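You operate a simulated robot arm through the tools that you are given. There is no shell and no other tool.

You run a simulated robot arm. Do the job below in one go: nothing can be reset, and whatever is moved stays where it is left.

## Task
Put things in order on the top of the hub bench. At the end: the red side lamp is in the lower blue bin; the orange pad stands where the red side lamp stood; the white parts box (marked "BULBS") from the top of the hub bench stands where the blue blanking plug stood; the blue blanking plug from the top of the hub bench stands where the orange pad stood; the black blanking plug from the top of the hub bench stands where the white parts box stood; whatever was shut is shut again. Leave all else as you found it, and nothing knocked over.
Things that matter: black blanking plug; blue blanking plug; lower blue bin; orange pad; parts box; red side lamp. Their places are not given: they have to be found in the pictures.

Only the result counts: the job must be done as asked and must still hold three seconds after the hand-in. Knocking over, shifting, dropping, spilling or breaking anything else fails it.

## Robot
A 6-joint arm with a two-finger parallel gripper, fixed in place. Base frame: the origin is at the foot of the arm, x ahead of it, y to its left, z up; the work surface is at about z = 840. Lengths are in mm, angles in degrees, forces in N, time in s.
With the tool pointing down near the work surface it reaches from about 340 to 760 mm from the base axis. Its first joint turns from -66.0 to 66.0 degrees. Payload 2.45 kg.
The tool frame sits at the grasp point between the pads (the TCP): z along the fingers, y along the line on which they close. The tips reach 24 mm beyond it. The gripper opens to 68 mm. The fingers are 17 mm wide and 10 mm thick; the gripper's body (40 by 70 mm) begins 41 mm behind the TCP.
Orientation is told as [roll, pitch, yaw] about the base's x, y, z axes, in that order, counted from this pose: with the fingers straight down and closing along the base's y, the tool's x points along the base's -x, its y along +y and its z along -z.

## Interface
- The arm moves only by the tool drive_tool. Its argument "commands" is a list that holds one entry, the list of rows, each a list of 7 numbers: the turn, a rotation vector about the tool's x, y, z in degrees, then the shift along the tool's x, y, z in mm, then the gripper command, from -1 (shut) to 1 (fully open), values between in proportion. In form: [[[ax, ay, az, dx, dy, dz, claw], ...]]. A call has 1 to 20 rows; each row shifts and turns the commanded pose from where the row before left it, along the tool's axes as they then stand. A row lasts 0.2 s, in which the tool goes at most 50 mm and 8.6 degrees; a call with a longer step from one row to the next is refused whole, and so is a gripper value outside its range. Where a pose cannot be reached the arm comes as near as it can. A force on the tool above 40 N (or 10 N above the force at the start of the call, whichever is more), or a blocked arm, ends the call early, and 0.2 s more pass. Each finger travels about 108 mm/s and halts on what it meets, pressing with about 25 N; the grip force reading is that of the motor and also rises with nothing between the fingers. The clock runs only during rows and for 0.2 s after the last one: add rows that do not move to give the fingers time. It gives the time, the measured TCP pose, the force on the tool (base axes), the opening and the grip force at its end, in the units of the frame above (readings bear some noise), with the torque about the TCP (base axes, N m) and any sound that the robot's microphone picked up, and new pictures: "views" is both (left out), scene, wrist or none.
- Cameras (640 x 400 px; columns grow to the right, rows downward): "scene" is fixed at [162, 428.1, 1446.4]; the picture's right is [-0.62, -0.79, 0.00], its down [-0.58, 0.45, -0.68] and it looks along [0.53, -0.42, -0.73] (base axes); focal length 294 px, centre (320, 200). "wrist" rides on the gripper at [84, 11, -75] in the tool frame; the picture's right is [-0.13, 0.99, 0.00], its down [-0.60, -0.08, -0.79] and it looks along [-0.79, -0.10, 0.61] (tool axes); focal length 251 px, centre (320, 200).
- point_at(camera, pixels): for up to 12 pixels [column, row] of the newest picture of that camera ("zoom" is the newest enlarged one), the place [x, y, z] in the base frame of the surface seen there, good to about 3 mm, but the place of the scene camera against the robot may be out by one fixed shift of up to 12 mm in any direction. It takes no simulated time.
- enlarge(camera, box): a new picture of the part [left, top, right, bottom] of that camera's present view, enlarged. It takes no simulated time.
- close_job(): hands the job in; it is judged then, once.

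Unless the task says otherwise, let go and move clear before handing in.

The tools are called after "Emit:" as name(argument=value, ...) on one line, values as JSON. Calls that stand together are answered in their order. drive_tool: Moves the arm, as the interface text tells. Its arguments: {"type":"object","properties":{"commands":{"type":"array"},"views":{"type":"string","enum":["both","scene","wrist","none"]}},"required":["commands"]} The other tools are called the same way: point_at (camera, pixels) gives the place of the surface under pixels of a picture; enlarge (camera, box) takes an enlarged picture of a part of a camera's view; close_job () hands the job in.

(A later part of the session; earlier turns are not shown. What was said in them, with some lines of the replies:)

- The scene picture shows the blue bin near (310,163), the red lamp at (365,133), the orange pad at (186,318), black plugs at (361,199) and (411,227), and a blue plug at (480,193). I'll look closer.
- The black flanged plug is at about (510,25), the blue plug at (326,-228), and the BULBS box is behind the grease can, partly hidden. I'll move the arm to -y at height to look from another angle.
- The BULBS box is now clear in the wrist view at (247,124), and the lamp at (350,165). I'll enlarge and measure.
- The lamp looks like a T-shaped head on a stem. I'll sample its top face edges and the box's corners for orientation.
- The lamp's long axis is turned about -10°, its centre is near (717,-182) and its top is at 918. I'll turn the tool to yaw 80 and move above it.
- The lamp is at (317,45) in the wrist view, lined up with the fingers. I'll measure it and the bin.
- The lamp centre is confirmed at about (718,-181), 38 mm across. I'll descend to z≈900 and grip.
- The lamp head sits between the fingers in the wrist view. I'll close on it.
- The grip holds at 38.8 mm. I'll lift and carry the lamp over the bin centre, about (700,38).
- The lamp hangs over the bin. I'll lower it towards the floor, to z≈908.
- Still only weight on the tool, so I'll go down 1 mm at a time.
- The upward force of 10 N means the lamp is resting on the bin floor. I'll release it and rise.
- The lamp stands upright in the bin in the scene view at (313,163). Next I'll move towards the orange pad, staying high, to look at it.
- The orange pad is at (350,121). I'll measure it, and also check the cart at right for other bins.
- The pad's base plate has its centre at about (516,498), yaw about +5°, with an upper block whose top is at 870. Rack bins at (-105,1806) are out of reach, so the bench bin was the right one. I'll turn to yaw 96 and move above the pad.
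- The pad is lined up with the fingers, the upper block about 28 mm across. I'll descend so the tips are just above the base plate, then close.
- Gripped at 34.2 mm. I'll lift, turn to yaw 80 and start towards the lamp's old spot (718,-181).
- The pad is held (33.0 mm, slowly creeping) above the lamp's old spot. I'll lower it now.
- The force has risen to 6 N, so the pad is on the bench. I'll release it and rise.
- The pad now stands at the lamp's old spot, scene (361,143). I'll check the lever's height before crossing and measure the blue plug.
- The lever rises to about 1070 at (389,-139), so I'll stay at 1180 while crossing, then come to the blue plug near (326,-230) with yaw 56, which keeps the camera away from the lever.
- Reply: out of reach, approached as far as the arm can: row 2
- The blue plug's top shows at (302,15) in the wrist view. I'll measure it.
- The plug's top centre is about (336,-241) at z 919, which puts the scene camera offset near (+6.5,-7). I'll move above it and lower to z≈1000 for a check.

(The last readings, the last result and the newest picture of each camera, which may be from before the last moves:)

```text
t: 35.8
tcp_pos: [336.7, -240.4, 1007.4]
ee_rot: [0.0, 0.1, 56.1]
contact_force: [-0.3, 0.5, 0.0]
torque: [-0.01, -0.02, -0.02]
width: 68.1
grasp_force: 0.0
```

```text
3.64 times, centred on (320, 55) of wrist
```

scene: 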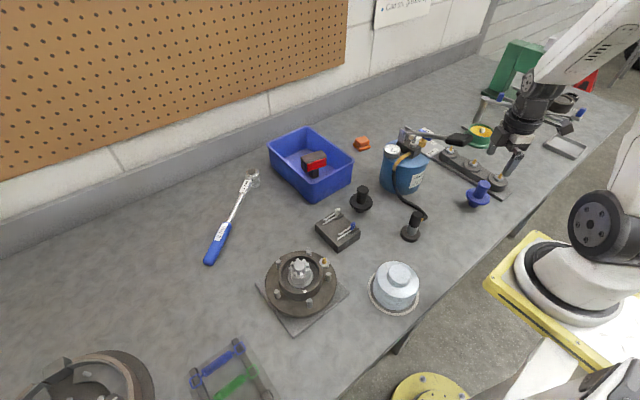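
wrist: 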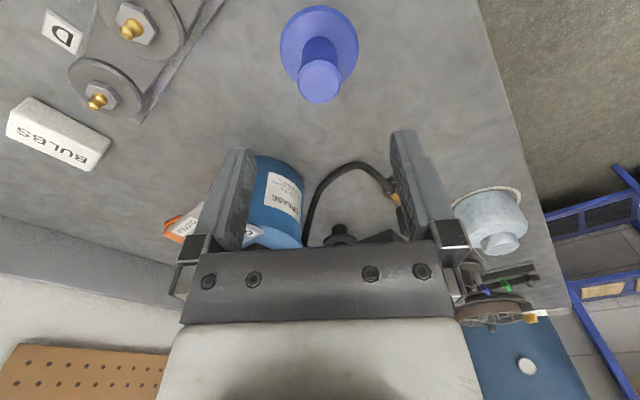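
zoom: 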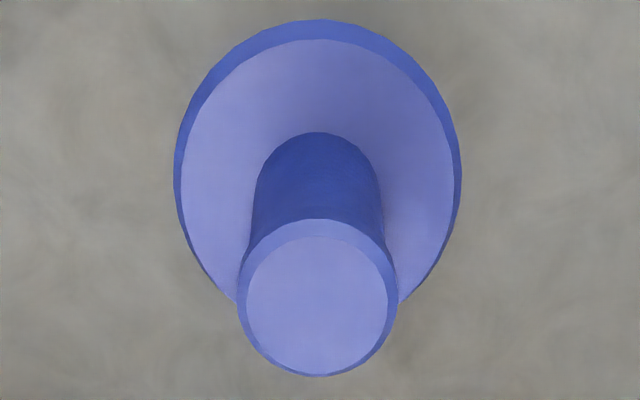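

The plug axis is at about (336,-241), the handle about 30 mm, and the flange top at 874. I'll descend to z≈903 and close.

Emit:
drive_tool(commands=[[[0, 0, 0, 0, 0, 35, 1], [0, 0, 0, 0, 0, 35, 1], [0, 0, 0, 0, 0, 25, 1], [0, 0, 0, 0, 0, 8, 1], [0, 0, 0, 0, 0, 0, 1]]])

```text
t: 37.0
tcp_pos: [337.1, -241.3, 905.8]
ee_rot: [0.0, 0.1, 55.9]
contact_force: [-0.2, -0.1, 0.3]
torque: [-0.03, -0.01, 0.03]
width: 68.0
grasp_force: 0.1
```

scene: 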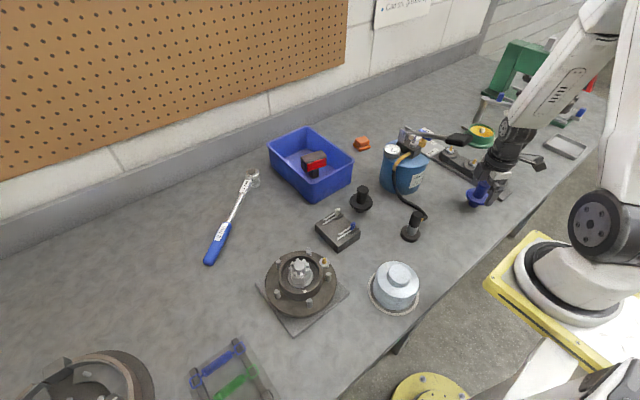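
wrist: 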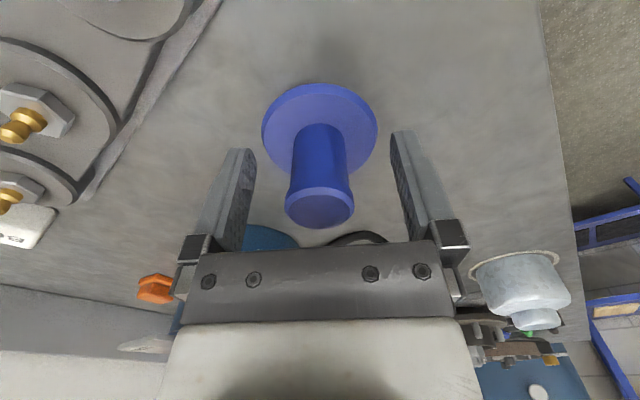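

Emit:
drive_tool(commands=[[[0, 0, 0, 0, 0, 0, -1], [0, 0, 0, 0, 0, 0, -1], [0, 0, 0, 0, 0, 0, -1], [0, 0, 0, 0, 0, 0, -1]]], views="wrist")

```text
t: 38.0
tcp_pos: [336.4, -243.2, 904.4]
ee_rot: [0.0, 0.0, 55.9]
contact_force: [-0.4, 0.1, 0.6]
torque: [0.01, 0.0, -0.06]
width: 29.2
grasp_force: 24.5
```

wrist: 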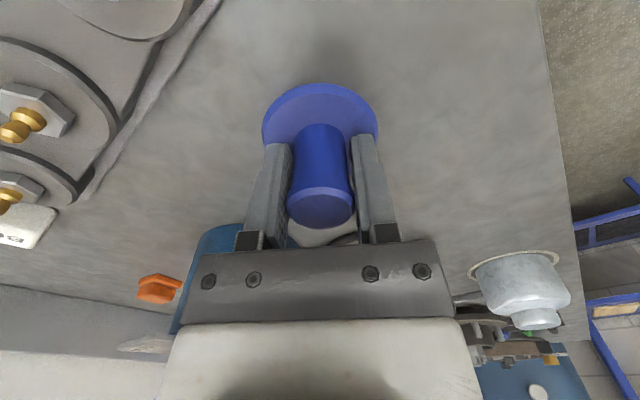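

Gripped at 29.2 mm. I'll lift well above the lever.

Emit:
drive_tool(commands=[[[0, 0, 0, 0, 0, -20, -1], [0, 0, 0, 0, 0, -40, -1], [0, 0, 0, 0, 0, -45, -1], [0, 0, 0, 0, 0, -45, -1], [0, 0, 0, 0, 0, -45, -1], [0, 0, 0, 0, 0, -45, -1], [0, 0, 0, 0, 0, -40, -1], [0, 0, 0, 0, 0, 0, -1]]])

```text
t: 39.8
tcp_pos: [336.4, -241.8, 1186.2]
ee_rot: [0.1, 0.0, 56.0]
contact_force: [-0.9, 0.7, -1.1]
torque: [0.01, 0.01, 0.01]
width: 29.1
grasp_force: 25.4
```

scene: 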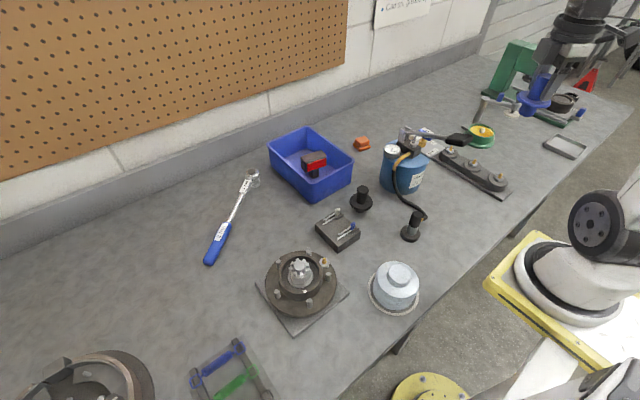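
wrist: 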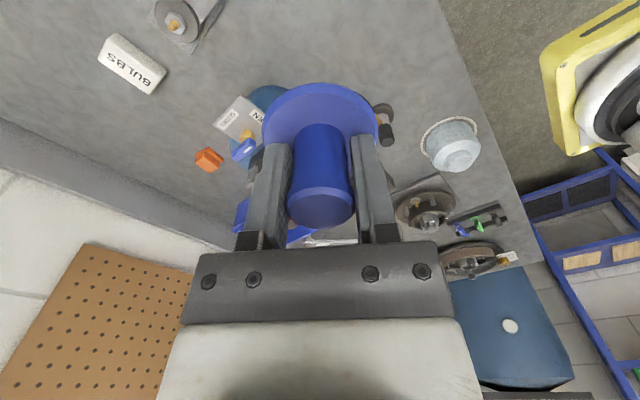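

The plug is held upright and clear. I'll carry it to the pad's old spot (516,498), descending in the second half.

Emit:
drive_tool(commands=[[[0, 0, 0, -41.96, 15.52, 0, -1], [0, 0, 0, -41.96, 15.52, 0, -1], [0, 0, 0, -41.96, 15.52, 0, -1], [0, 0, 0, -41.96, 15.52, 0, -1], [0, 0, 0, -41.96, 15.52, 0, -1], [0, 0, 0, -41.96, 15.52, 0, -1], [0, 0, 0, -41.96, 15.52, 0, -1], [0, 0, 0, -41.96, 15.52, 10, -1], [0, 0, 0, -41.96, 15.52, 10, -1], [0, 0, 0, -41.96, 15.52, 10, -1], [0, 0, 0, -41.96, 15.52, 10, -1], [0, 0, 0, -41.96, 15.52, 10, -1], [0, 0, 0, -41.96, 15.52, 10, -1], [0, 0, 0, -41.96, 15.52, 10, -1], [0, 0, 0, -41.96, 15.52, 10, -1], [0, 0, 0, -41.96, 15.52, 10, -1], [0, 0, 0, -41.96, 15.52, 10, -1], [0, 0, 0, 0, 0, 0, -1]]])

```text
t: 43.6
tcp_pos: [516.8, 498.5, 1084.6]
ee_rot: [0.0, 0.1, 56.0]
contact_force: [0.5, -1.4, -0.7]
torque: [0.01, 0.0, 0.02]
width: 29.1
grasp_force: 24.8
```

scene: 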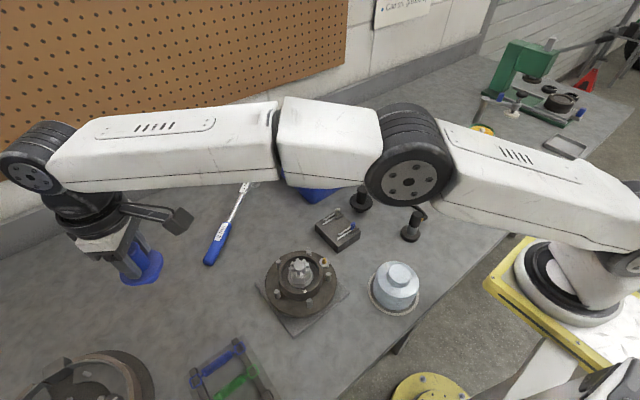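
wrist: 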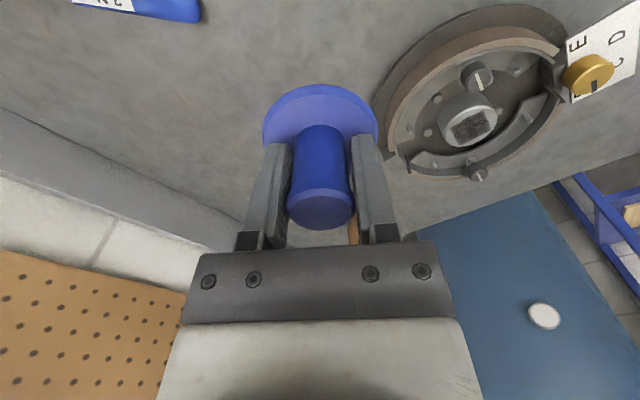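

Over the pad's spot. Lowering to just above the bench (z≈907).

Emit:
drive_tool(commands=[[[0, 0, 0, 0, 0, 45, -1], [0, 0, 0, 0, 0, 45, -1], [0, 0, 0, 0, 0, 45, -1], [0, 0, 0, 0, 0, 30, -1], [0, 0, 0, 0, 0, 11, -1], [0, 0, 0, 0, 0, 0, -1]]])

Emit:
drive_tool(commands=[[[0, 0, 0, 0, 0, 1, -1], [0, 0, 0, 0, 0, 0, -1]]], views="none")

```text
t: 45.0
tcp_pos: [516.3, 496.8, 909.1]
ee_rot: [0.0, 0.0, 56.0]
contact_force: [-0.2, -0.3, -0.9]
torque: [-0.03, -0.01, 0.01]
width: 29.0
grasp_force: 24.8
```

scene: 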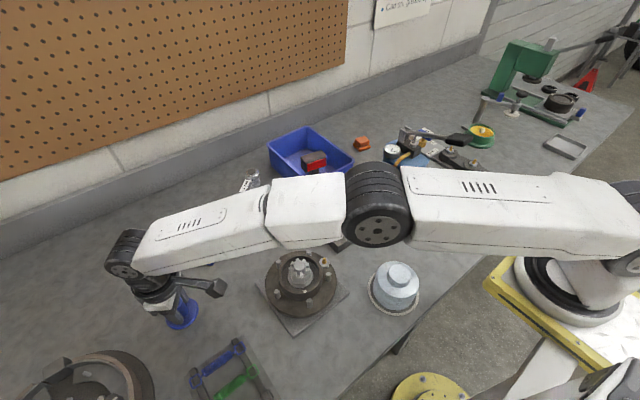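
wrist: 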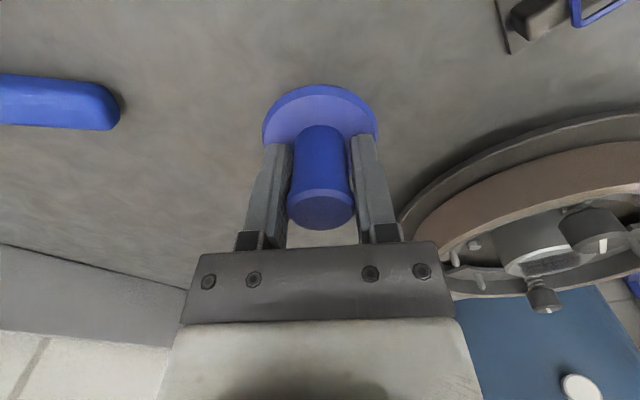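

```text
t: 45.6
tcp_pos: [516.0, 497.0, 908.6]
ee_rot: [0.1, 0.0, 56.0]
contact_force: [1.0, 0.3, 0.2]
torque: [0.01, 0.0, -0.03]
width: 29.3
grasp_force: 24.3
```

Emit:
drive_tool(commands=[[[0, 0, 0, 0, 0, 1.5, -1], [0, 0, 0, 0, 0, 0, -1]]], views="none")

Emit:
drive_tool(commands=[[[0, 0, 0, 0, 0, 1, -1], [0, 0, 0, 0, 0, 0, -1]]], views="none")

```text
t: 46.2
tcp_pos: [515.1, 497.6, 906.6]
ee_rot: [0.0, 0.0, 55.9]
contact_force: [0.3, 0.0, -1.4]
torque: [-0.04, 0.01, 0.0]
width: 28.9
grasp_force: 24.8
```

```text
t: 46.8
tcp_pos: [515.7, 498.1, 905.7]
ee_rot: [0.1, 0.0, 56.1]
contact_force: [-0.1, 0.3, 0.0]
torque: [-0.01, 0.02, 0.0]
width: 29.4
grasp_force: 25.4
```

Emit:
drive_tool(commands=[[[0, 0, 0, 0, 0, 1, -1], [0, 0, 0, 0, 0, 0, -1]]], views="none")

```text
t: 47.4
tcp_pos: [516.0, 497.2, 905.5]
ee_rot: [0.0, 0.0, 56.0]
contact_force: [-0.4, 0.5, -0.3]
torque: [0.04, 0.0, 0.0]
width: 29.0
grasp_force: 24.8
```

Emit:
drive_tool(commands=[[[0, 0, 0, 0, 0, 1, -1], [0, 0, 0, 0, 0, 0, -1]]], views="none")

```text
t: 48.0
tcp_pos: [515.4, 498.0, 904.0]
ee_rot: [0.0, -0.1, 56.1]
contact_force: [-1.0, -2.5, 6.3]
torque: [-0.06, 0.13, 0.02]
width: 29.3
grasp_force: 25.4
```

Contact at about 6 N, so the plug stands on the bench. I'll release it and rise straight up.

Emit:
drive_tool(commands=[[[0, 0, 0, 0, 0, 0, 1], [0, 0, 0, 0, 0, 0, 1], [0, 0, 0, 0, 0, 0, 1], [0, 0, 0, 0, 0, -15, 1], [0, 0, 0, 0, 0, -40, 1], [0, 0, 0, 0, 0, -45, 1], [0, 0, 0, 0, 0, -45, 1], [0, 0, 0, 0, 0, -35, 1], [0, 0, 0, 0, 0, 0, 1]]])

```text
t: 50.0
tcp_pos: [515.6, 497.5, 1084.8]
ee_rot: [0.0, -0.1, 55.9]
contact_force: [-0.1, 0.1, -0.2]
torque: [0.01, 0.0, -0.01]
width: 68.0
grasp_force: 0.1
```

scene: 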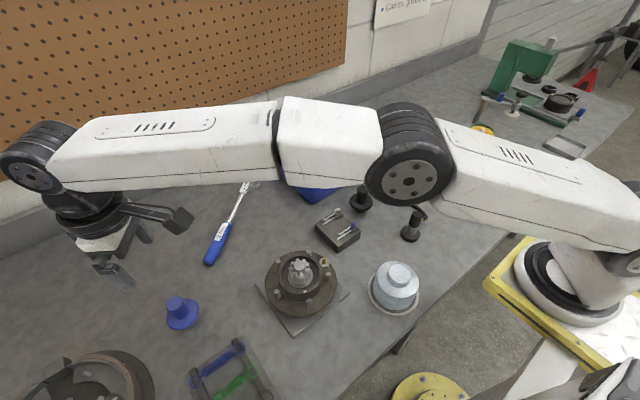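
wrist: 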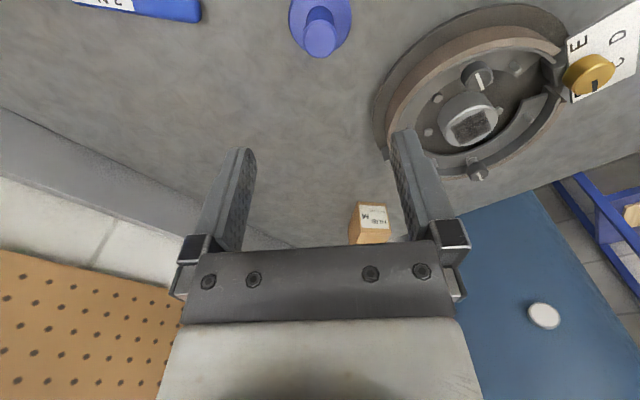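

The blue plug stands at the pad's old spot, scene (182,312). Next I'll turn to yaw 88 and travel above the BULBS box at about (621,-359).

Emit:
drive_tool(commands=[[[0, 0, -8, 0, 0, -5, 1], [0, 0, -8, 0, 0, -5, 1], [0, 0, -8, 0, 0, -5, 1], [0, 0, -8, 0, 0, 0, 1], [0, 0, 0, 0, 0, 0, 1]]], views="none")

Emit:
drive_tool(commands=[[[0, 0, 0, 44.9, -7.1, 0, 1], [0, 0, 0, 44.9, -7.1, 0, 1], [0, 0, 0, 44.9, -7.1, 0, 1], [0, 0, 0, 44.9, -7.1, 0, 1], [0, 0, 0, 44.9, -7.1, 0, 1], [0, 0, 0, 44.9, -7.1, 0, 1], [0, 0, 0, 44.9, -7.1, 0, 1], [0, 0, 0, 44.9, -7.1, 0, 1], [0, 0, 0, 44.9, -7.1, 0, 1], [0, 0, 0, 44.9, -7.1, 0, 1], [0, 0, 0, 44.9, -7.1, 0, 1], [0, 0, 0, 44.9, -7.1, 0, 1], [0, 0, 0, 44.9, -7.1, 0, 1], [0, 0, 0, 44.9, -7.1, 0, 1], [0, 0, 0, 44.9, -7.1, 0, 1], [0, 0, 0, 44.9, -7.1, 0, 1], [0, 0, 0, 44.9, -7.1, 0, 1], [0, 0, 0, 44.9, -7.1, 0, 1], [0, 0, 0, 44.9, -7.1, 0, 1], [0, 0, 0, 0, 0, 0, 1]]])

```text
t: 51.2
tcp_pos: [516.7, 497.4, 1098.5]
ee_rot: [0.0, 0.0, 88.1]
contact_force: [0.7, 0.2, 0.7]
torque: [-0.01, -0.01, 0.03]
width: 68.2
grasp_force: 0.1
```

```text
t: 55.4
tcp_pos: [622.2, -360.3, 1097.9]
ee_rot: [0.1, 0.0, 88.1]
contact_force: [0.4, 0.1, -1.3]
torque: [0.02, 0.01, 0.0]
width: 68.0
grasp_force: 0.0
```

scene: 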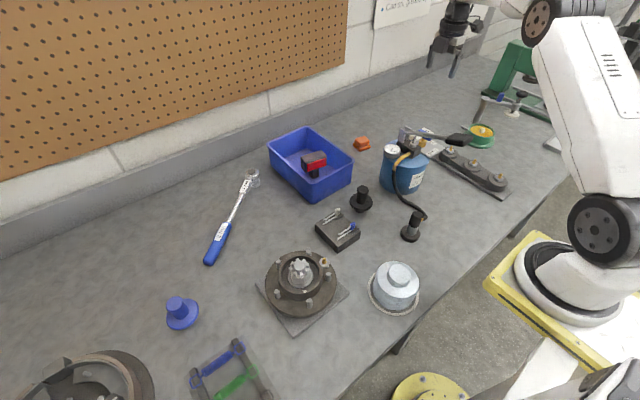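
wrist: 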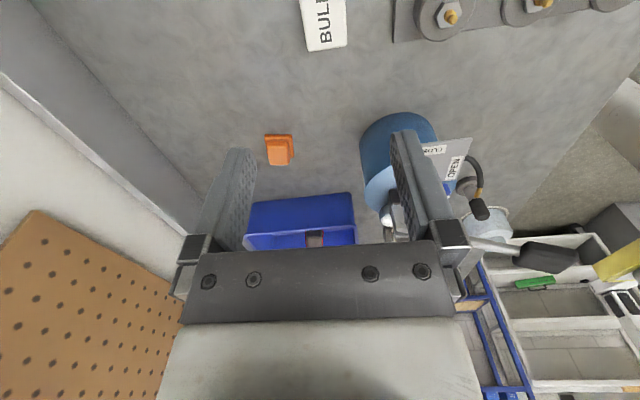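

The box shows at (324,20). I'll lower to z≈980 for a better measurement, and measure the manifold edge near the plug's old spot.

Emit:
drive_tool(commands=[[[0, 0, 0, 0, 0, 40, 1], [0, 0, 0, 0, 0, 40, 1], [0, 0, 0, 0, 0, 38, 1], [0, 0, 0, 0, 0, 0, 1]]])

Emit:
enlarge(camera="scene", box=[420, 130, 540, 220])

Emit:
point_at(camera="scene", pixels=[[501, 197], [490, 189], [475, 178], [460, 168], [497, 194], [480, 200]])

Emit:
enlarge(camera="wrist", box=[260, 0, 380, 110])

```text
t: 56.4
tcp_pos: [622.5, -358.6, 979.2]
ee_rot: [0.0, 0.0, 88.0]
contact_force: [0.2, 0.2, 0.1]
torque: [-0.01, -0.03, -0.02]
width: 68.2
grasp_force: 0.1
```

scene: 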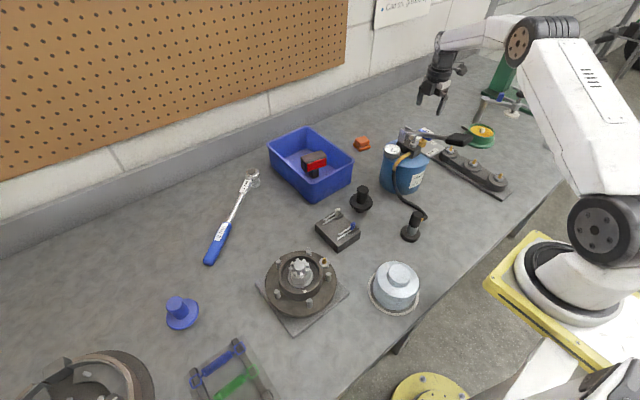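
wrist: 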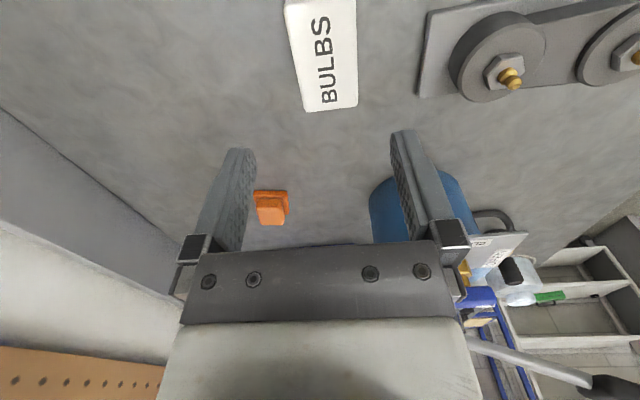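

```text
4.44 times, centred on (480, 175) of scene
```

zoom: 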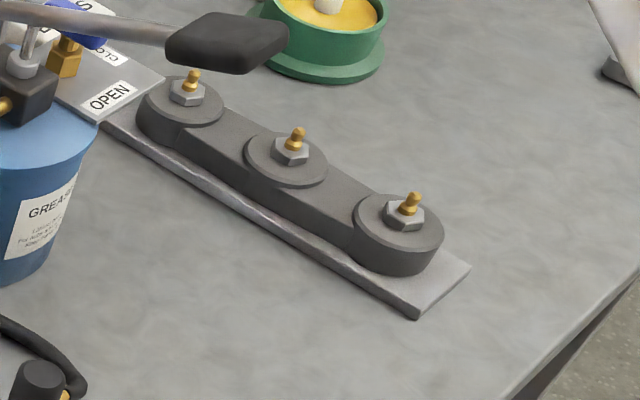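

```text
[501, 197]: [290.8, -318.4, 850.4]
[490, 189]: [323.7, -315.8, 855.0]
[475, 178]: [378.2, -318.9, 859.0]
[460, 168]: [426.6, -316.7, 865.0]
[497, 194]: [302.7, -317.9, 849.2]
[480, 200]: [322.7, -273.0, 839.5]
```

```text
3.64 times, centred on (320, 55) of wrist
```

zoom: 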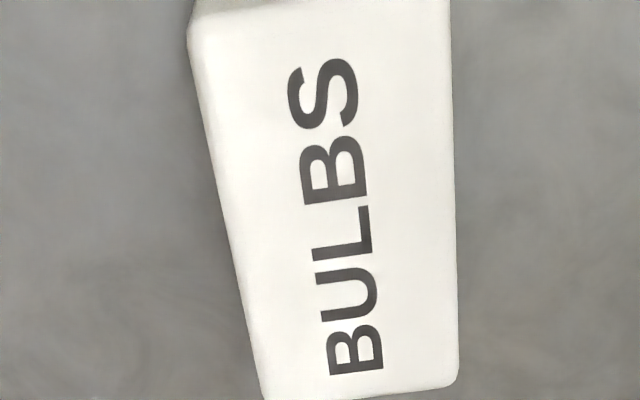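

The manifold edge runs along y≈-324 (corrected), far enough from the plug's old spot. I'll measure the box's top corners.

Emit:
point_at(camera="wrist", pixels=[[307, 107], [355, 104], [288, 12], [353, 6], [299, 60], [354, 60], [293, 30], [353, 30], [330, 60], [330, 110], [330, 104]])

```text
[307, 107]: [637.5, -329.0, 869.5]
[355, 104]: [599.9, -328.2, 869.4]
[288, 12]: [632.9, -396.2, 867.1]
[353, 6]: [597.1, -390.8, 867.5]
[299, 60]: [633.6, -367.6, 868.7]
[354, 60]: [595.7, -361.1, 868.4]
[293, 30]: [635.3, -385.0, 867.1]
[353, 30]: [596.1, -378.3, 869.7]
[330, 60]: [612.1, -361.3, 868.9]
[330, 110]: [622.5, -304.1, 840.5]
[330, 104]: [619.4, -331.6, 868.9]
```

The box's yaw is about -3.5° and its centre is (617,-360). I'll correct 5 mm and 1.5°, descend to z≈870 and close.

Emit:
drive_tool(commands=[[[0, 0, 1.5, 1.2, 5, 30, 1], [0, 0, 0, 0, 0, 35, 1], [0, 0, 0, 0, 0, 30, 1], [0, 0, 0, 0, 0, 14, 1], [0, 0, 0, 0, 0, 0, 1]]])

```text
t: 57.6
tcp_pos: [616.0, -361.3, 870.4]
ee_rot: [0.1, 0.0, 86.6]
contact_force: [-0.2, 0.3, 0.5]
torque: [-0.01, -0.02, 0.0]
width: 68.0
grasp_force: 0.0
```

scene: 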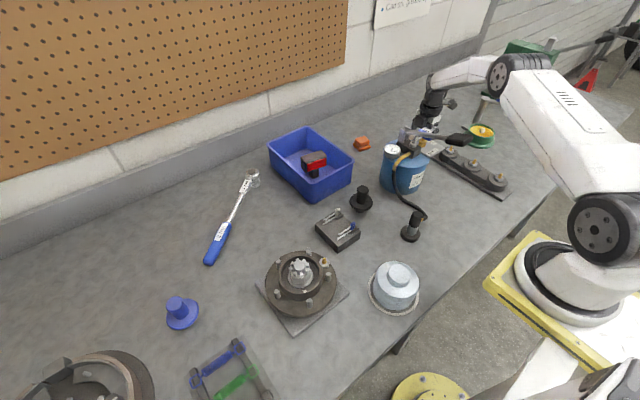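
wrist: 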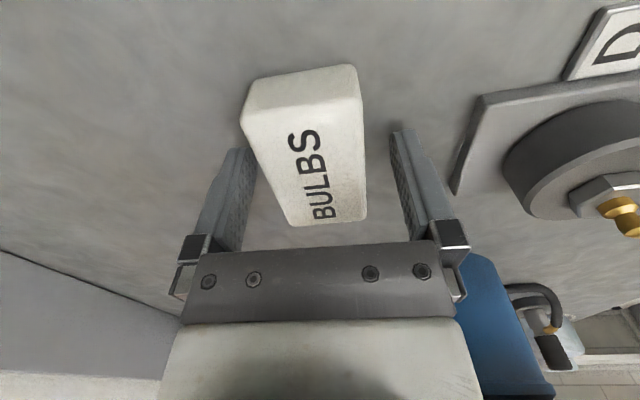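

Emit:
drive_tool(commands=[[[0, 0, 0, 0, 0, 0, -1], [0, 0, 0, 0, 0, 0, -1], [0, 0, 0, 0, 0, 0, -1], [0, 0, 0, 0, 0, 0, -1]]], views="wrist")

```text
t: 58.6
tcp_pos: [615.3, -360.5, 870.8]
ee_rot: [-0.1, -0.1, 86.5]
contact_force: [0.0, -0.1, 0.3]
torque: [-0.04, -0.03, 0.01]
width: 44.3
grasp_force: 25.3
```

wrist: 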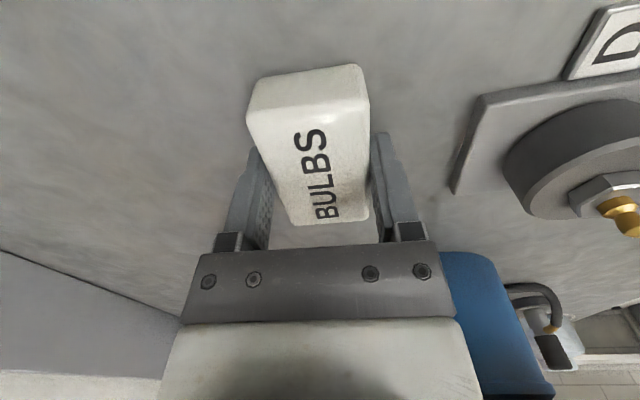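

The box is gripped at 44.3 mm. I'll lift to about 1116, turn to yaw 56 and carry it above the blue plug's old spot (336,-241).

Emit:
drive_tool(commands=[[[0, 0, 0, 0, 0, -20, -1], [0, 0, 0, 0, 0, -45, -1], [0, 0, 0, 0, 0, -45, -1], [0, 0, 0, 0, 0, -45, -1], [0, 0, 0, 0, 0, -45, -1], [0, 0, 0, 0, 0, -45, -1], [0, 0, 7.6, 0, 0, 0, -1], [0, 0, 7.6, 0, 0, 0, -1], [0, 0, 7.6, 0, 0, 0, -1], [0, 0, 7.6, 0, 0, 0, -1], [0, 0, 0, 8.2, 42.7, 0, -1], [0, 0, 0, 8.2, 42.7, 0, -1], [0, 0, 0, 8.2, 42.7, 0, -1], [0, 0, 0, 8.2, 42.7, 0, -1], [0, 0, 0, 8.2, 42.7, 0, -1], [0, 0, 0, 8.2, 42.7, 0, -1], [0, 0, 0, 8.2, 42.7, 0, -1], [0, 0, 0, 0, 0, 0, -1]]])

```text
t: 62.4
tcp_pos: [335.5, -240.6, 1116.4]
ee_rot: [0.0, 0.0, 56.2]
contact_force: [-0.5, 1.1, -0.2]
torque: [0.01, -0.01, 0.02]
width: 44.3
grasp_force: 25.7
```

scene: 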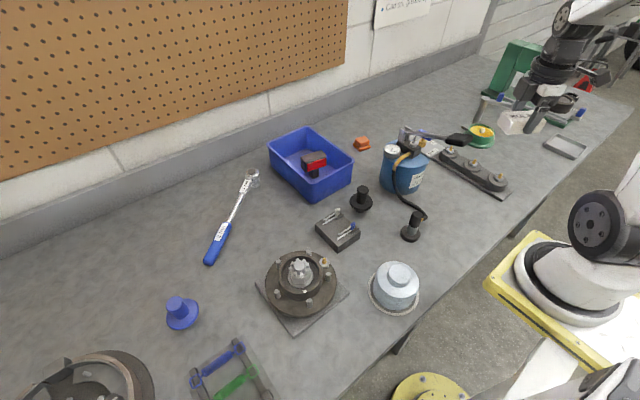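
wrist: 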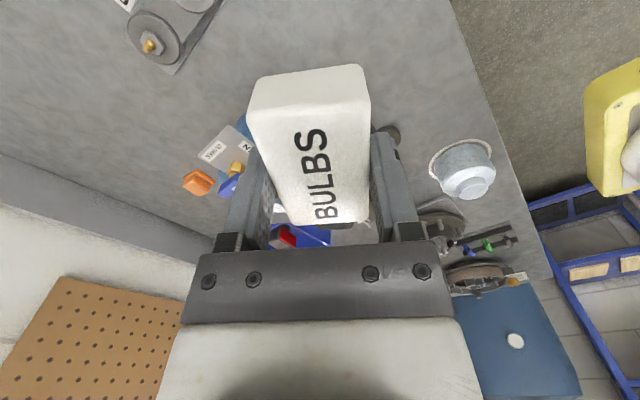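

Descending to just above the bench, z≈874.

Emit:
drive_tool(commands=[[[0, 0, 0, 0, 0, 40, -1], [0, 0, 0, 0, 0, 40, -1], [0, 0, 0, 0, 0, 40, -1], [0, 0, 0, 0, 0, 40, -1], [0, 0, 0, 0, 0, 40, -1], [0, 0, 0, 0, 0, 30, -1], [0, 0, 0, 0, 0, 11, -1], [0, 0, 0, 0, 0, 0, -1]]])

Emit:
drive_tool(commands=[[[0, 0, 0, 0, 0, 1, -1], [0, 0, 0, 0, 0, 0, -1]]], views="none")

```text
t: 64.2
tcp_pos: [335.7, -240.8, 874.6]
ee_rot: [0.0, 0.0, 56.1]
contact_force: [1.0, 0.0, -0.3]
torque: [0.0, 0.0, -0.02]
width: 44.3
grasp_force: 25.2
```

scene: 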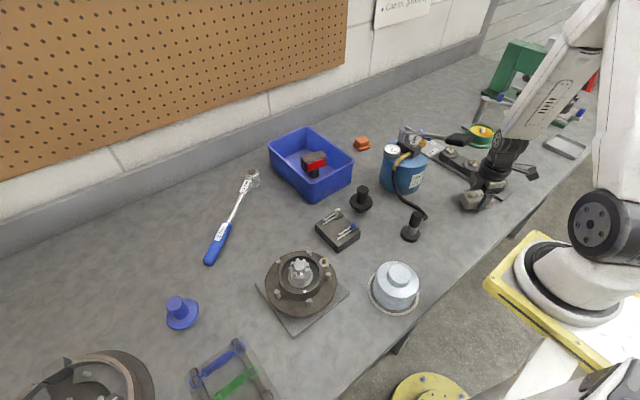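
wrist: 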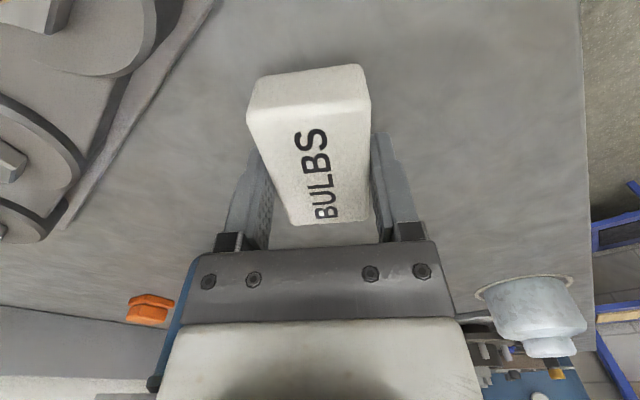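

```text
t: 64.8
tcp_pos: [335.7, -240.3, 873.8]
ee_rot: [0.0, 0.1, 56.1]
contact_force: [-0.2, -0.1, -0.9]
torque: [-0.02, 0.02, -0.03]
width: 44.4
grasp_force: 25.3
```

Emit:
drive_tool(commands=[[[0, 0, 0, 0, 0, 1, -1], [0, 0, 0, 0, 0, 0, -1]]], views="none")

Emit:
drive_tool(commands=[[[0, 0, 0, 0, 0, 1, -1], [0, 0, 0, 0, 0, 0, -1]]], views="none")

```text
t: 65.4
tcp_pos: [336.3, -242.2, 874.0]
ee_rot: [0.0, 0.0, 56.2]
contact_force: [-0.7, -0.2, -1.2]
torque: [0.01, 0.04, 0.0]
width: 44.6
grasp_force: 24.7
```

```text
t: 66.0
tcp_pos: [336.6, -241.2, 872.4]
ee_rot: [0.0, 0.0, 56.1]
contact_force: [-0.6, -0.4, -1.0]
torque: [0.01, -0.03, -0.02]
width: 44.4
grasp_force: 24.7
```

Emit:
drive_tool(commands=[[[0, 0, 0, 0, 0, 1, -1], [0, 0, 0, 0, 0, 0, -1]]], views="none")

```text
t: 66.6
tcp_pos: [338.8, -242.2, 871.6]
ee_rot: [0.1, -0.1, 56.0]
contact_force: [-0.2, 0.2, -0.9]
torque: [-0.01, 0.04, -0.02]
width: 44.3
grasp_force: 24.7
```

Emit:
drive_tool(commands=[[[0, 0, 0, 0, 0, 1, -1], [0, 0, 0, 0, 0, 0, -1]]], views="none")

```text
t: 67.2
tcp_pos: [336.8, -242.7, 870.5]
ee_rot: [-0.1, 0.0, 56.1]
contact_force: [-0.1, 0.1, -0.8]
torque: [-0.02, 0.01, 0.01]
width: 44.6
grasp_force: 25.0
```

Emit:
drive_tool(commands=[[[0, 0, 0, 0, 0, 1, -1], [0, 0, 0, 0, 0, 0, -1]]], views="none")

```text
t: 67.8
tcp_pos: [336.9, -241.2, 870.6]
ee_rot: [0.0, 0.0, 56.1]
contact_force: [-2.9, 2.2, 14.5]
torque: [0.01, 0.08, 0.08]
width: 44.4
grasp_force: 24.3
```

Contact at 14 N, so the box is on the bench. I'll open and rise straight up.

Emit:
drive_tool(commands=[[[0, 0, 0, 0, 0, 0, 1], [0, 0, 0, 0, 0, 0, 1], [0, 0, 0, 0, 0, 0, 1], [0, 0, 0, 0, 0, -15, 1], [0, 0, 0, 0, 0, -40, 1], [0, 0, 0, 0, 0, -45, 1], [0, 0, 0, 0, 0, -45, 1], [0, 0, 0, 0, 0, -45, 1], [0, 0, 0, 0, 0, -45, 1], [0, 0, 0, 0, 0, -45, 1], [0, 0, 0, 0, 0, -35, 1], [0, 0, 0, 0, 0, 0, 1]]])

```text
t: 70.4
tcp_pos: [335.1, -242.6, 1185.7]
ee_rot: [0.1, 0.0, 56.1]
contact_force: [-0.1, -0.1, -0.4]
torque: [0.01, -0.01, 0.01]
width: 68.0
grasp_force: 0.0
```

scene: 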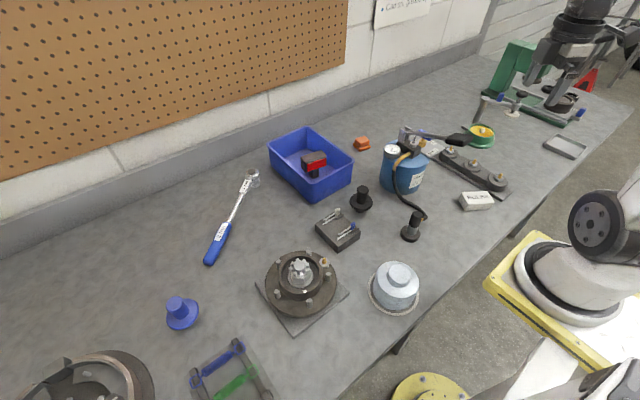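
wrist: 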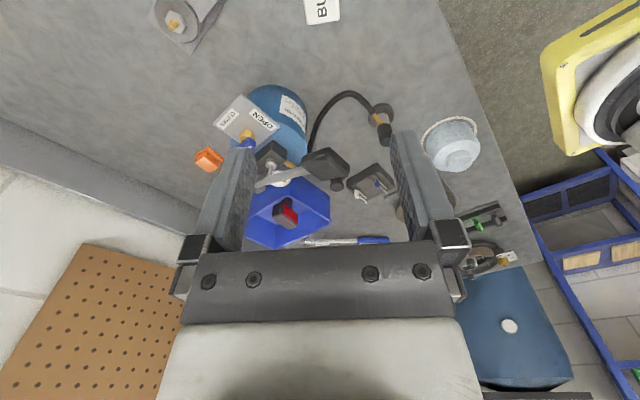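

The BULBS box stands at the blue plug's old spot, scene (476,200). I'll turn to yaw 0 and go above the black flanged plug near (516,18).

Emit:
drive_tool(commands=[[[0, 0, 8, 0, 0, 0, 1], [0, 0, 8, 0, 0, 0, 1], [0, 0, 8, 0, 0, 0, 1], [0, 0, 8, 0, 0, 0, 1], [0, 0, 8, 0, 0, 0, 1], [0, 0, 8, 0, 0, 0, 1], [0, 0, 8, 0, 0, 0, 1], [0, 0, 0, -25.9, 37.2, 0, 1], [0, 0, 0, -25.9, 37.2, 0, 1], [0, 0, 0, -25.9, 37.2, 0, 1], [0, 0, 0, -25.9, 37.2, 0, 1], [0, 0, 0, -25.9, 37.2, 0, 1], [0, 0, 0, -25.9, 37.2, 0, 1], [0, 0, 0, -25.9, 37.2, 0, 1], [0, 0, 0, 0, 0, 40, 1], [0, 0, 0, 0, 0, 40, 1], [0, 0, 0, 0, 0, 0, 1]]])

```text
t: 74.0
tcp_pos: [518.8, 19.4, 1104.2]
ee_rot: [0.1, 0.1, 0.1]
contact_force: [0.2, 0.2, -0.6]
torque: [0.02, -0.01, -0.01]
width: 67.9
grasp_force: 0.0
```

scene: 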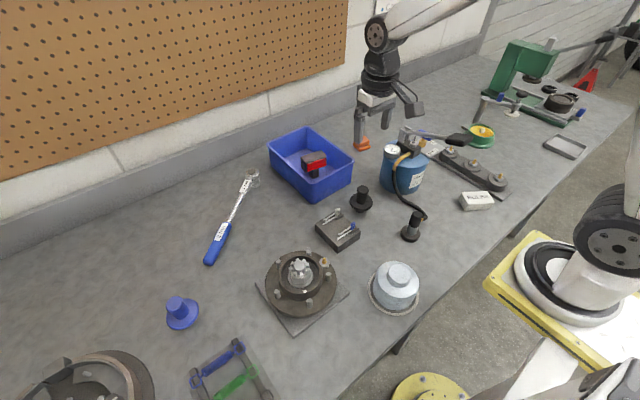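
wrist: 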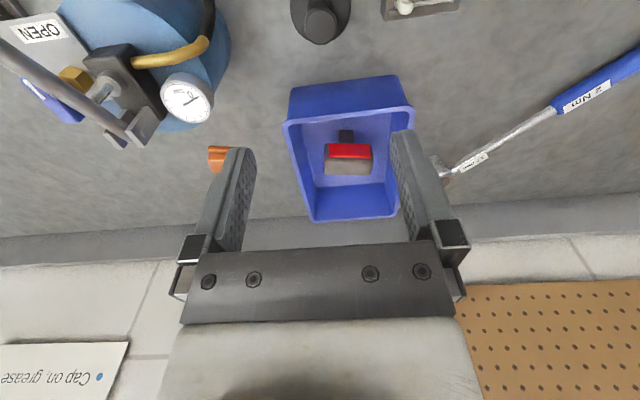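

The black plug's top is at (320,25). I'll measure it and the nearby can's gauge for clearance.

Emit:
point_at(camera="wrist", pixels=[[320, 25], [307, 22], [333, 22], [320, 38], [320, 12], [293, 15], [349, 15], [205, 100], [187, 100], [228, 60], [405, 5]])

Emit:
enlarge(camera="wrist", box=[270, 0, 370, 60])

```text
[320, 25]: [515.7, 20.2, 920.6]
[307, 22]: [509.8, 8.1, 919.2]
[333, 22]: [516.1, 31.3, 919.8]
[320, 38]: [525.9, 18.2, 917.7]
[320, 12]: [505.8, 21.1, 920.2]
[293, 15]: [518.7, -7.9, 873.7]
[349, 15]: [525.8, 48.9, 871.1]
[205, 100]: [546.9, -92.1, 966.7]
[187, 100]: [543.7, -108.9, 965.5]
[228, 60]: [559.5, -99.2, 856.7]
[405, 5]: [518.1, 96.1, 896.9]
```

```text
6.40 times, centred on (320, 30) of wrist
```

zoom: 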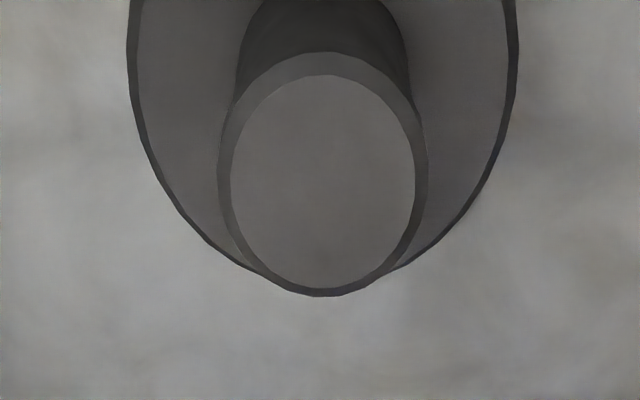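

The plug axis is about (516.5,20). I'll correct 2 mm and lower to z≈905.

Emit:
drive_tool(commands=[[[0, 0, 0, 2, 0.5, 40, 1], [0, 0, 0, 0, 0, 40, 1], [0, 0, 0, 0, 0, 40, 1], [0, 0, 0, 0, 0, 40, 1], [0, 0, 0, 0, 0, 29, 1], [0, 0, 0, 0, 0, 10, 1], [0, 0, 0, 0, 0, 0, 1]]])

```text
t: 75.6
tcp_pos: [513.7, 19.9, 905.8]
ee_rot: [0.0, 0.0, 0.0]
contact_force: [-0.7, 0.1, 0.2]
torque: [0.01, -0.01, 0.0]
width: 68.0
grasp_force: 0.1
```

scene: 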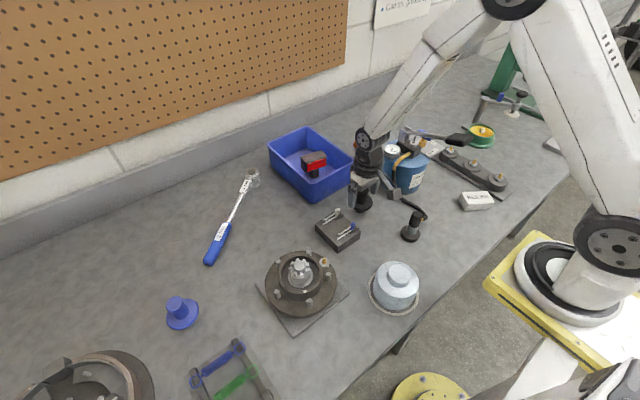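
wrist: 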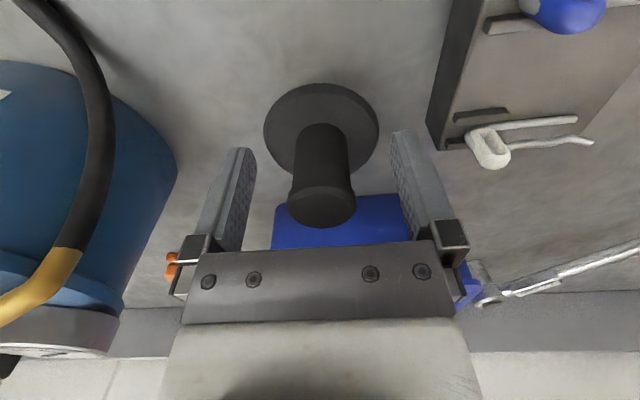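

Emit:
drive_tool(commands=[[[0, 0, 0, 0, 0, 0, -1], [0, 0, 0, 0, 0, 0, -1], [0, 0, 0, 0, 0, 0, -1], [0, 0, 0, 0, 0, 0, -1]]], views="wrist")

```text
t: 76.6
tcp_pos: [513.5, 19.1, 906.3]
ee_rot: [-0.1, -0.1, 0.1]
contact_force: [0.0, 0.1, 0.1]
torque: [-0.03, -0.02, -0.01]
width: 28.9
grasp_force: 24.6
```

wrist: 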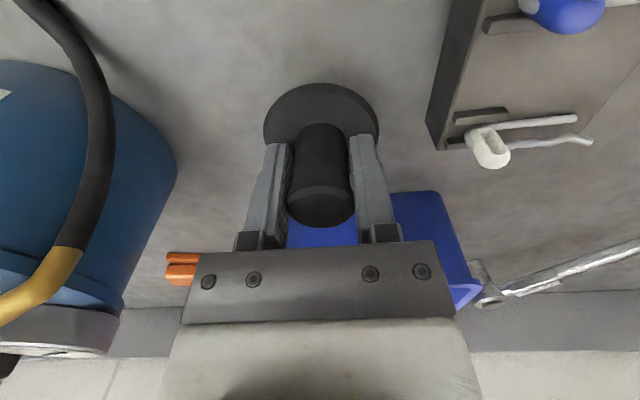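

Gripped at 28.9 mm. I'll lift to about 1146, cross over the can and go above the box's old spot (617,-360).

Emit:
drive_tool(commands=[[[0, 0, 0, 0, 0, -20, -1], [0, 0, 0, 0, 0, -44, -1], [0, 0, 0, 0, 0, -44, -1], [0, 0, 0, 0, 0, -44, -1], [0, 0, 0, 0, 0, -44, -1], [0, 0, 0, 0, 0, -44, -1], [0, 0, 0, -19.3, -42.5, 0, -1], [0, 0, 0, -19.3, -42.5, 0, -1], [0, 0, 0, -19.3, -42.5, 0, -1], [0, 0, 0, -19.3, -42.5, 0, -1], [0, 0, 0, -5, -41.9, 6, -1], [0, 0, 0, -5, -41.9, 6, -1], [0, 0, 0, -5, -41.9, 6, -1], [0, 0, 0, -5, -41.9, 6, -1], [0, 0, 0, -5, -41.9, 6, -1], [0, 0, 0, 0, 0, 0, -1]]])

```text
t: 80.0
tcp_pos: [617.4, -360.4, 1115.0]
ee_rot: [-0.1, 0.1, 0.1]
contact_force: [0.2, 0.7, -1.4]
torque: [0.02, 0.0, 0.01]
width: 28.9
grasp_force: 24.6
```

scene: 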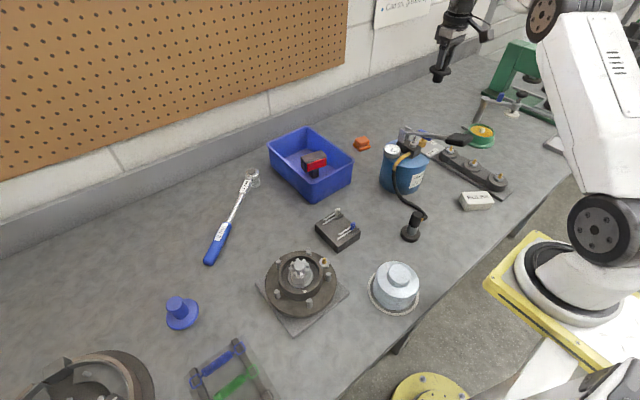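
wrist: 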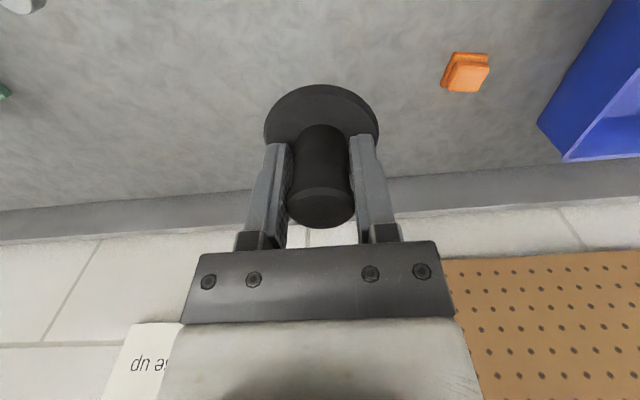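

The black plug is held over the box's old spot. Lowering to z≈908.

Emit:
drive_tool(commands=[[[0, 0, 0, 0, 0, 44, -1], [0, 0, 0, 0, 0, 44, -1], [0, 0, 0, 0, 0, 44, -1], [0, 0, 0, 0, 0, 44, -1], [0, 0, 0, 0, 0, 22, -1], [0, 0, 0, 0, 0, 9, -1], [0, 0, 0, 0, 0, 0, -1]]])

Emit:
drive_tool(commands=[[[0, 0, 0, 0, 0, 1, -1], [0, 0, 0, 0, 0, 0, -1]]], views="none")

```text
t: 81.6
tcp_pos: [619.5, -359.2, 908.2]
ee_rot: [-0.1, 0.0, 0.2]
contact_force: [0.1, -0.6, -1.0]
torque: [0.0, 0.01, -0.02]
width: 28.6
grasp_force: 25.2
```

scene: 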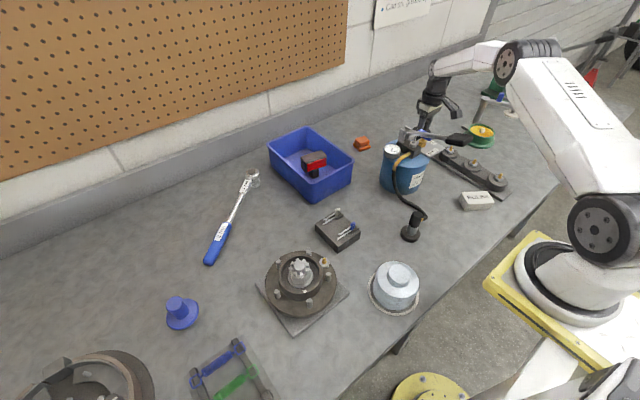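
wrist: 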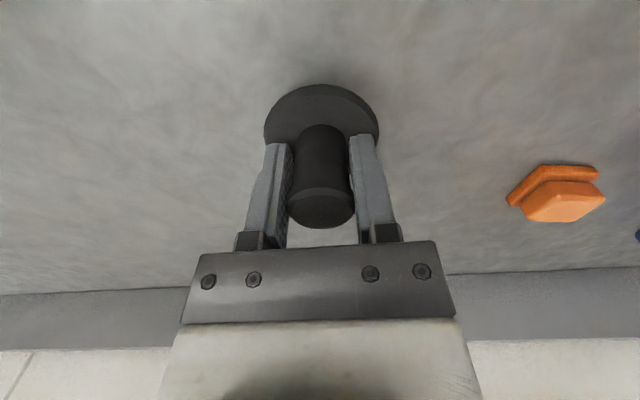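

```text
t: 82.2
tcp_pos: [618.0, -358.9, 907.2]
ee_rot: [0.0, 0.0, 0.1]
contact_force: [-0.7, 0.6, -0.8]
torque: [-0.01, 0.01, 0.02]
width: 29.0
grasp_force: 25.0
```

Emit:
drive_tool(commands=[[[0, 0, 0, 0, 0, 1, -1], [0, 0, 0, 0, 0, 0, -1]]], views="none")

Emit:
drive_tool(commands=[[[0, 0, 0, 0, 0, 0.7, -1], [0, 0, 0, 0, 0, 0, -1]]], views="none")

```text
t: 82.8
tcp_pos: [618.1, -358.7, 905.8]
ee_rot: [0.0, -0.1, 0.1]
contact_force: [-0.4, -0.2, -1.0]
torque: [0.03, 0.02, 0.02]
width: 28.8
grasp_force: 24.6
```

```text
t: 83.4
tcp_pos: [617.7, -359.2, 905.3]
ee_rot: [-0.1, -0.1, 0.2]
contact_force: [0.2, 0.9, -0.5]
torque: [-0.02, 0.04, 0.01]
width: 28.9
grasp_force: 25.4
```

Emit:
drive_tool(commands=[[[0, 0, 0, 0, 0, 0.8, -1], [0, 0, 0, 0, 0, 0, -1]]], views="none")

```text
t: 84.0
tcp_pos: [619.6, -358.6, 905.5]
ee_rot: [0.1, -0.1, 0.1]
contact_force: [-1.7, 0.7, 4.1]
torque: [0.03, 0.06, -0.02]
width: 29.0
grasp_force: 24.9
```

The force turned to +4 N, so the plug stands on the bench. I'll open and rise.

Emit:
drive_tool(commands=[[[0, 0, 0, 0, 0, 0, 1], [0, 0, 0, 0, 0, 0, 1], [0, 0, 0, 0, 0, 0, 1], [0, 0, 0, 0, 0, -15, 1], [0, 0, 0, 0, 0, -40, 1], [0, 0, 0, 0, 0, -45, 1], [0, 0, 0, 0, 0, -45, 1], [0, 0, 0, 0, 0, -45, 1], [0, 0, 0, 40, 0, -20, 1], [0, 0, 0, 40, 0, -20, 1], [0, 0, 0, 40, 0, -20, 1], [0, 0, 0, 40, 0, 0, 1], [0, 0, 0, 40, 0, 0, 1], [0, 0, 0, 0, 0, 0, 1]]])

```text
t: 87.0
tcp_pos: [417.9, -359.8, 1155.5]
ee_rot: [0.0, 0.0, 0.2]
contact_force: [0.1, 1.0, 0.8]
torque: [0.01, -0.03, -0.01]
width: 68.2
grasp_force: 0.1
```

scene: 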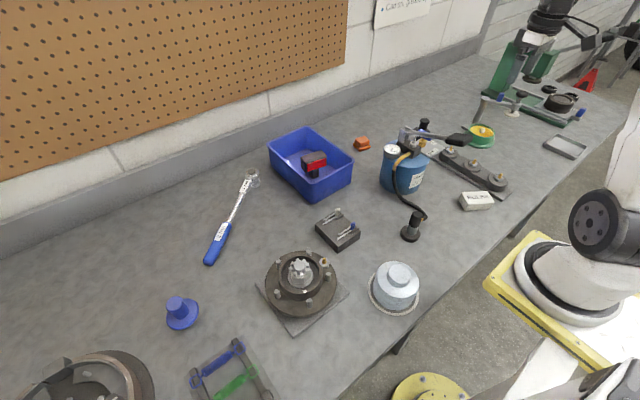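
wrist: 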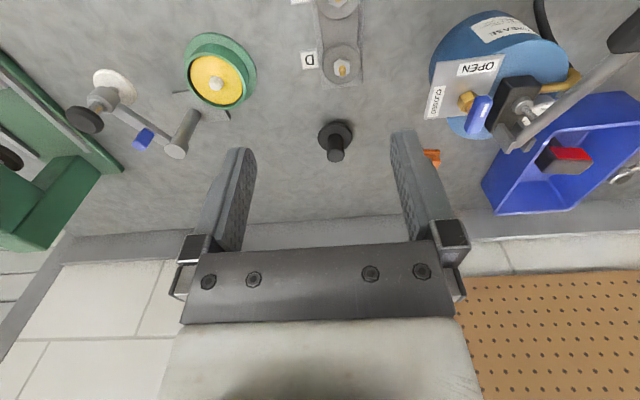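

All five items are standing where asked. I'll verify positions, with the scene offset (+6.5,-7), before handing in.

Emit:
point_at(camera="scene", pixels=[[176, 304], [477, 196], [361, 139], [424, 122], [314, 157]])

Emit:
point_at(camera="wrist", pixels=[[336, 155], [336, 145], [430, 156], [565, 160]])

Emit:
enlarge(camera="scene", box=[260, 100, 520, 250])

```text
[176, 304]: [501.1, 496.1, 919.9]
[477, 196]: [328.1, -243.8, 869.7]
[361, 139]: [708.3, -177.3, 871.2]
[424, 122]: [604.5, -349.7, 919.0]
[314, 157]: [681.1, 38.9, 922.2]
```

```text
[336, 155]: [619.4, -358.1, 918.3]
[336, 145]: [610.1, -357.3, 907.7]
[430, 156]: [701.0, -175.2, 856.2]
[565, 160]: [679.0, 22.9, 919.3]
```

```text
2.46 times, centred on (390, 175) of scene
```

zoom: 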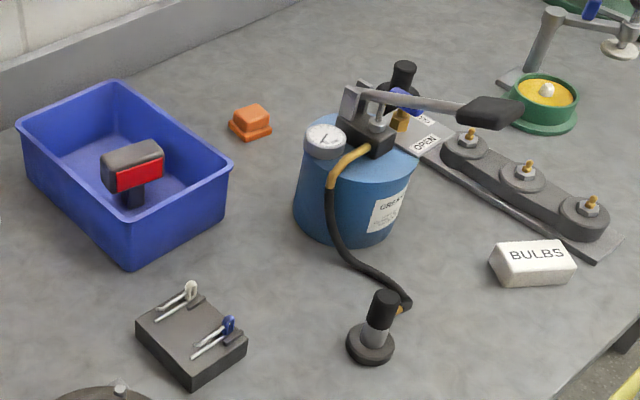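

The pictures and readings agree:
- The lamp is upright in the bin.
- The pad is at (718,-181).
- The box is at (336,-241).
- The blue plug is at (516,498).
- The black plug is at (618,-359).

Nothing else looks moved, and nothing was opened along the way. The gripper is empty and clear, so I'm handing in.

Emit:
close_job()

```text
The job is handed in.
```

The job is handed in, and the last pictures show every item standing where you asked, with nothing knocked over. I have no verdict back, only that the hand-in was accepted.

| Item | Now stands | Position (x, y, mm) |
|---|---|---|
| Red side lamp | upright in the blue bin on the bench | (698, 38) |
| Orange pad | where the lamp stood | (718, -181) |
| White "BULBS" box | where the blue plug stood | (336, -241) |
| Blue blanking plug | where the orange pad stood | (516, 498) |
| Black blanking plug | where the "BULBS" box stood | (618, -359) |

- **Bin choice:** I took the bin on the bench as the "lower blue bin". The only other bins I could see are on a rack far out of the arm's reach.
- **Black plug choice:** two black objects stand on the bench. I moved the flanged one, which has the same shape as the blue plug.
- **Turned items:** the "BULBS" box now lies turned about 30° from its original direction and the pad about 15°. I read "stands where" as position only.
- **Shut things:** I opened nothing, so nothing needed shutting again.
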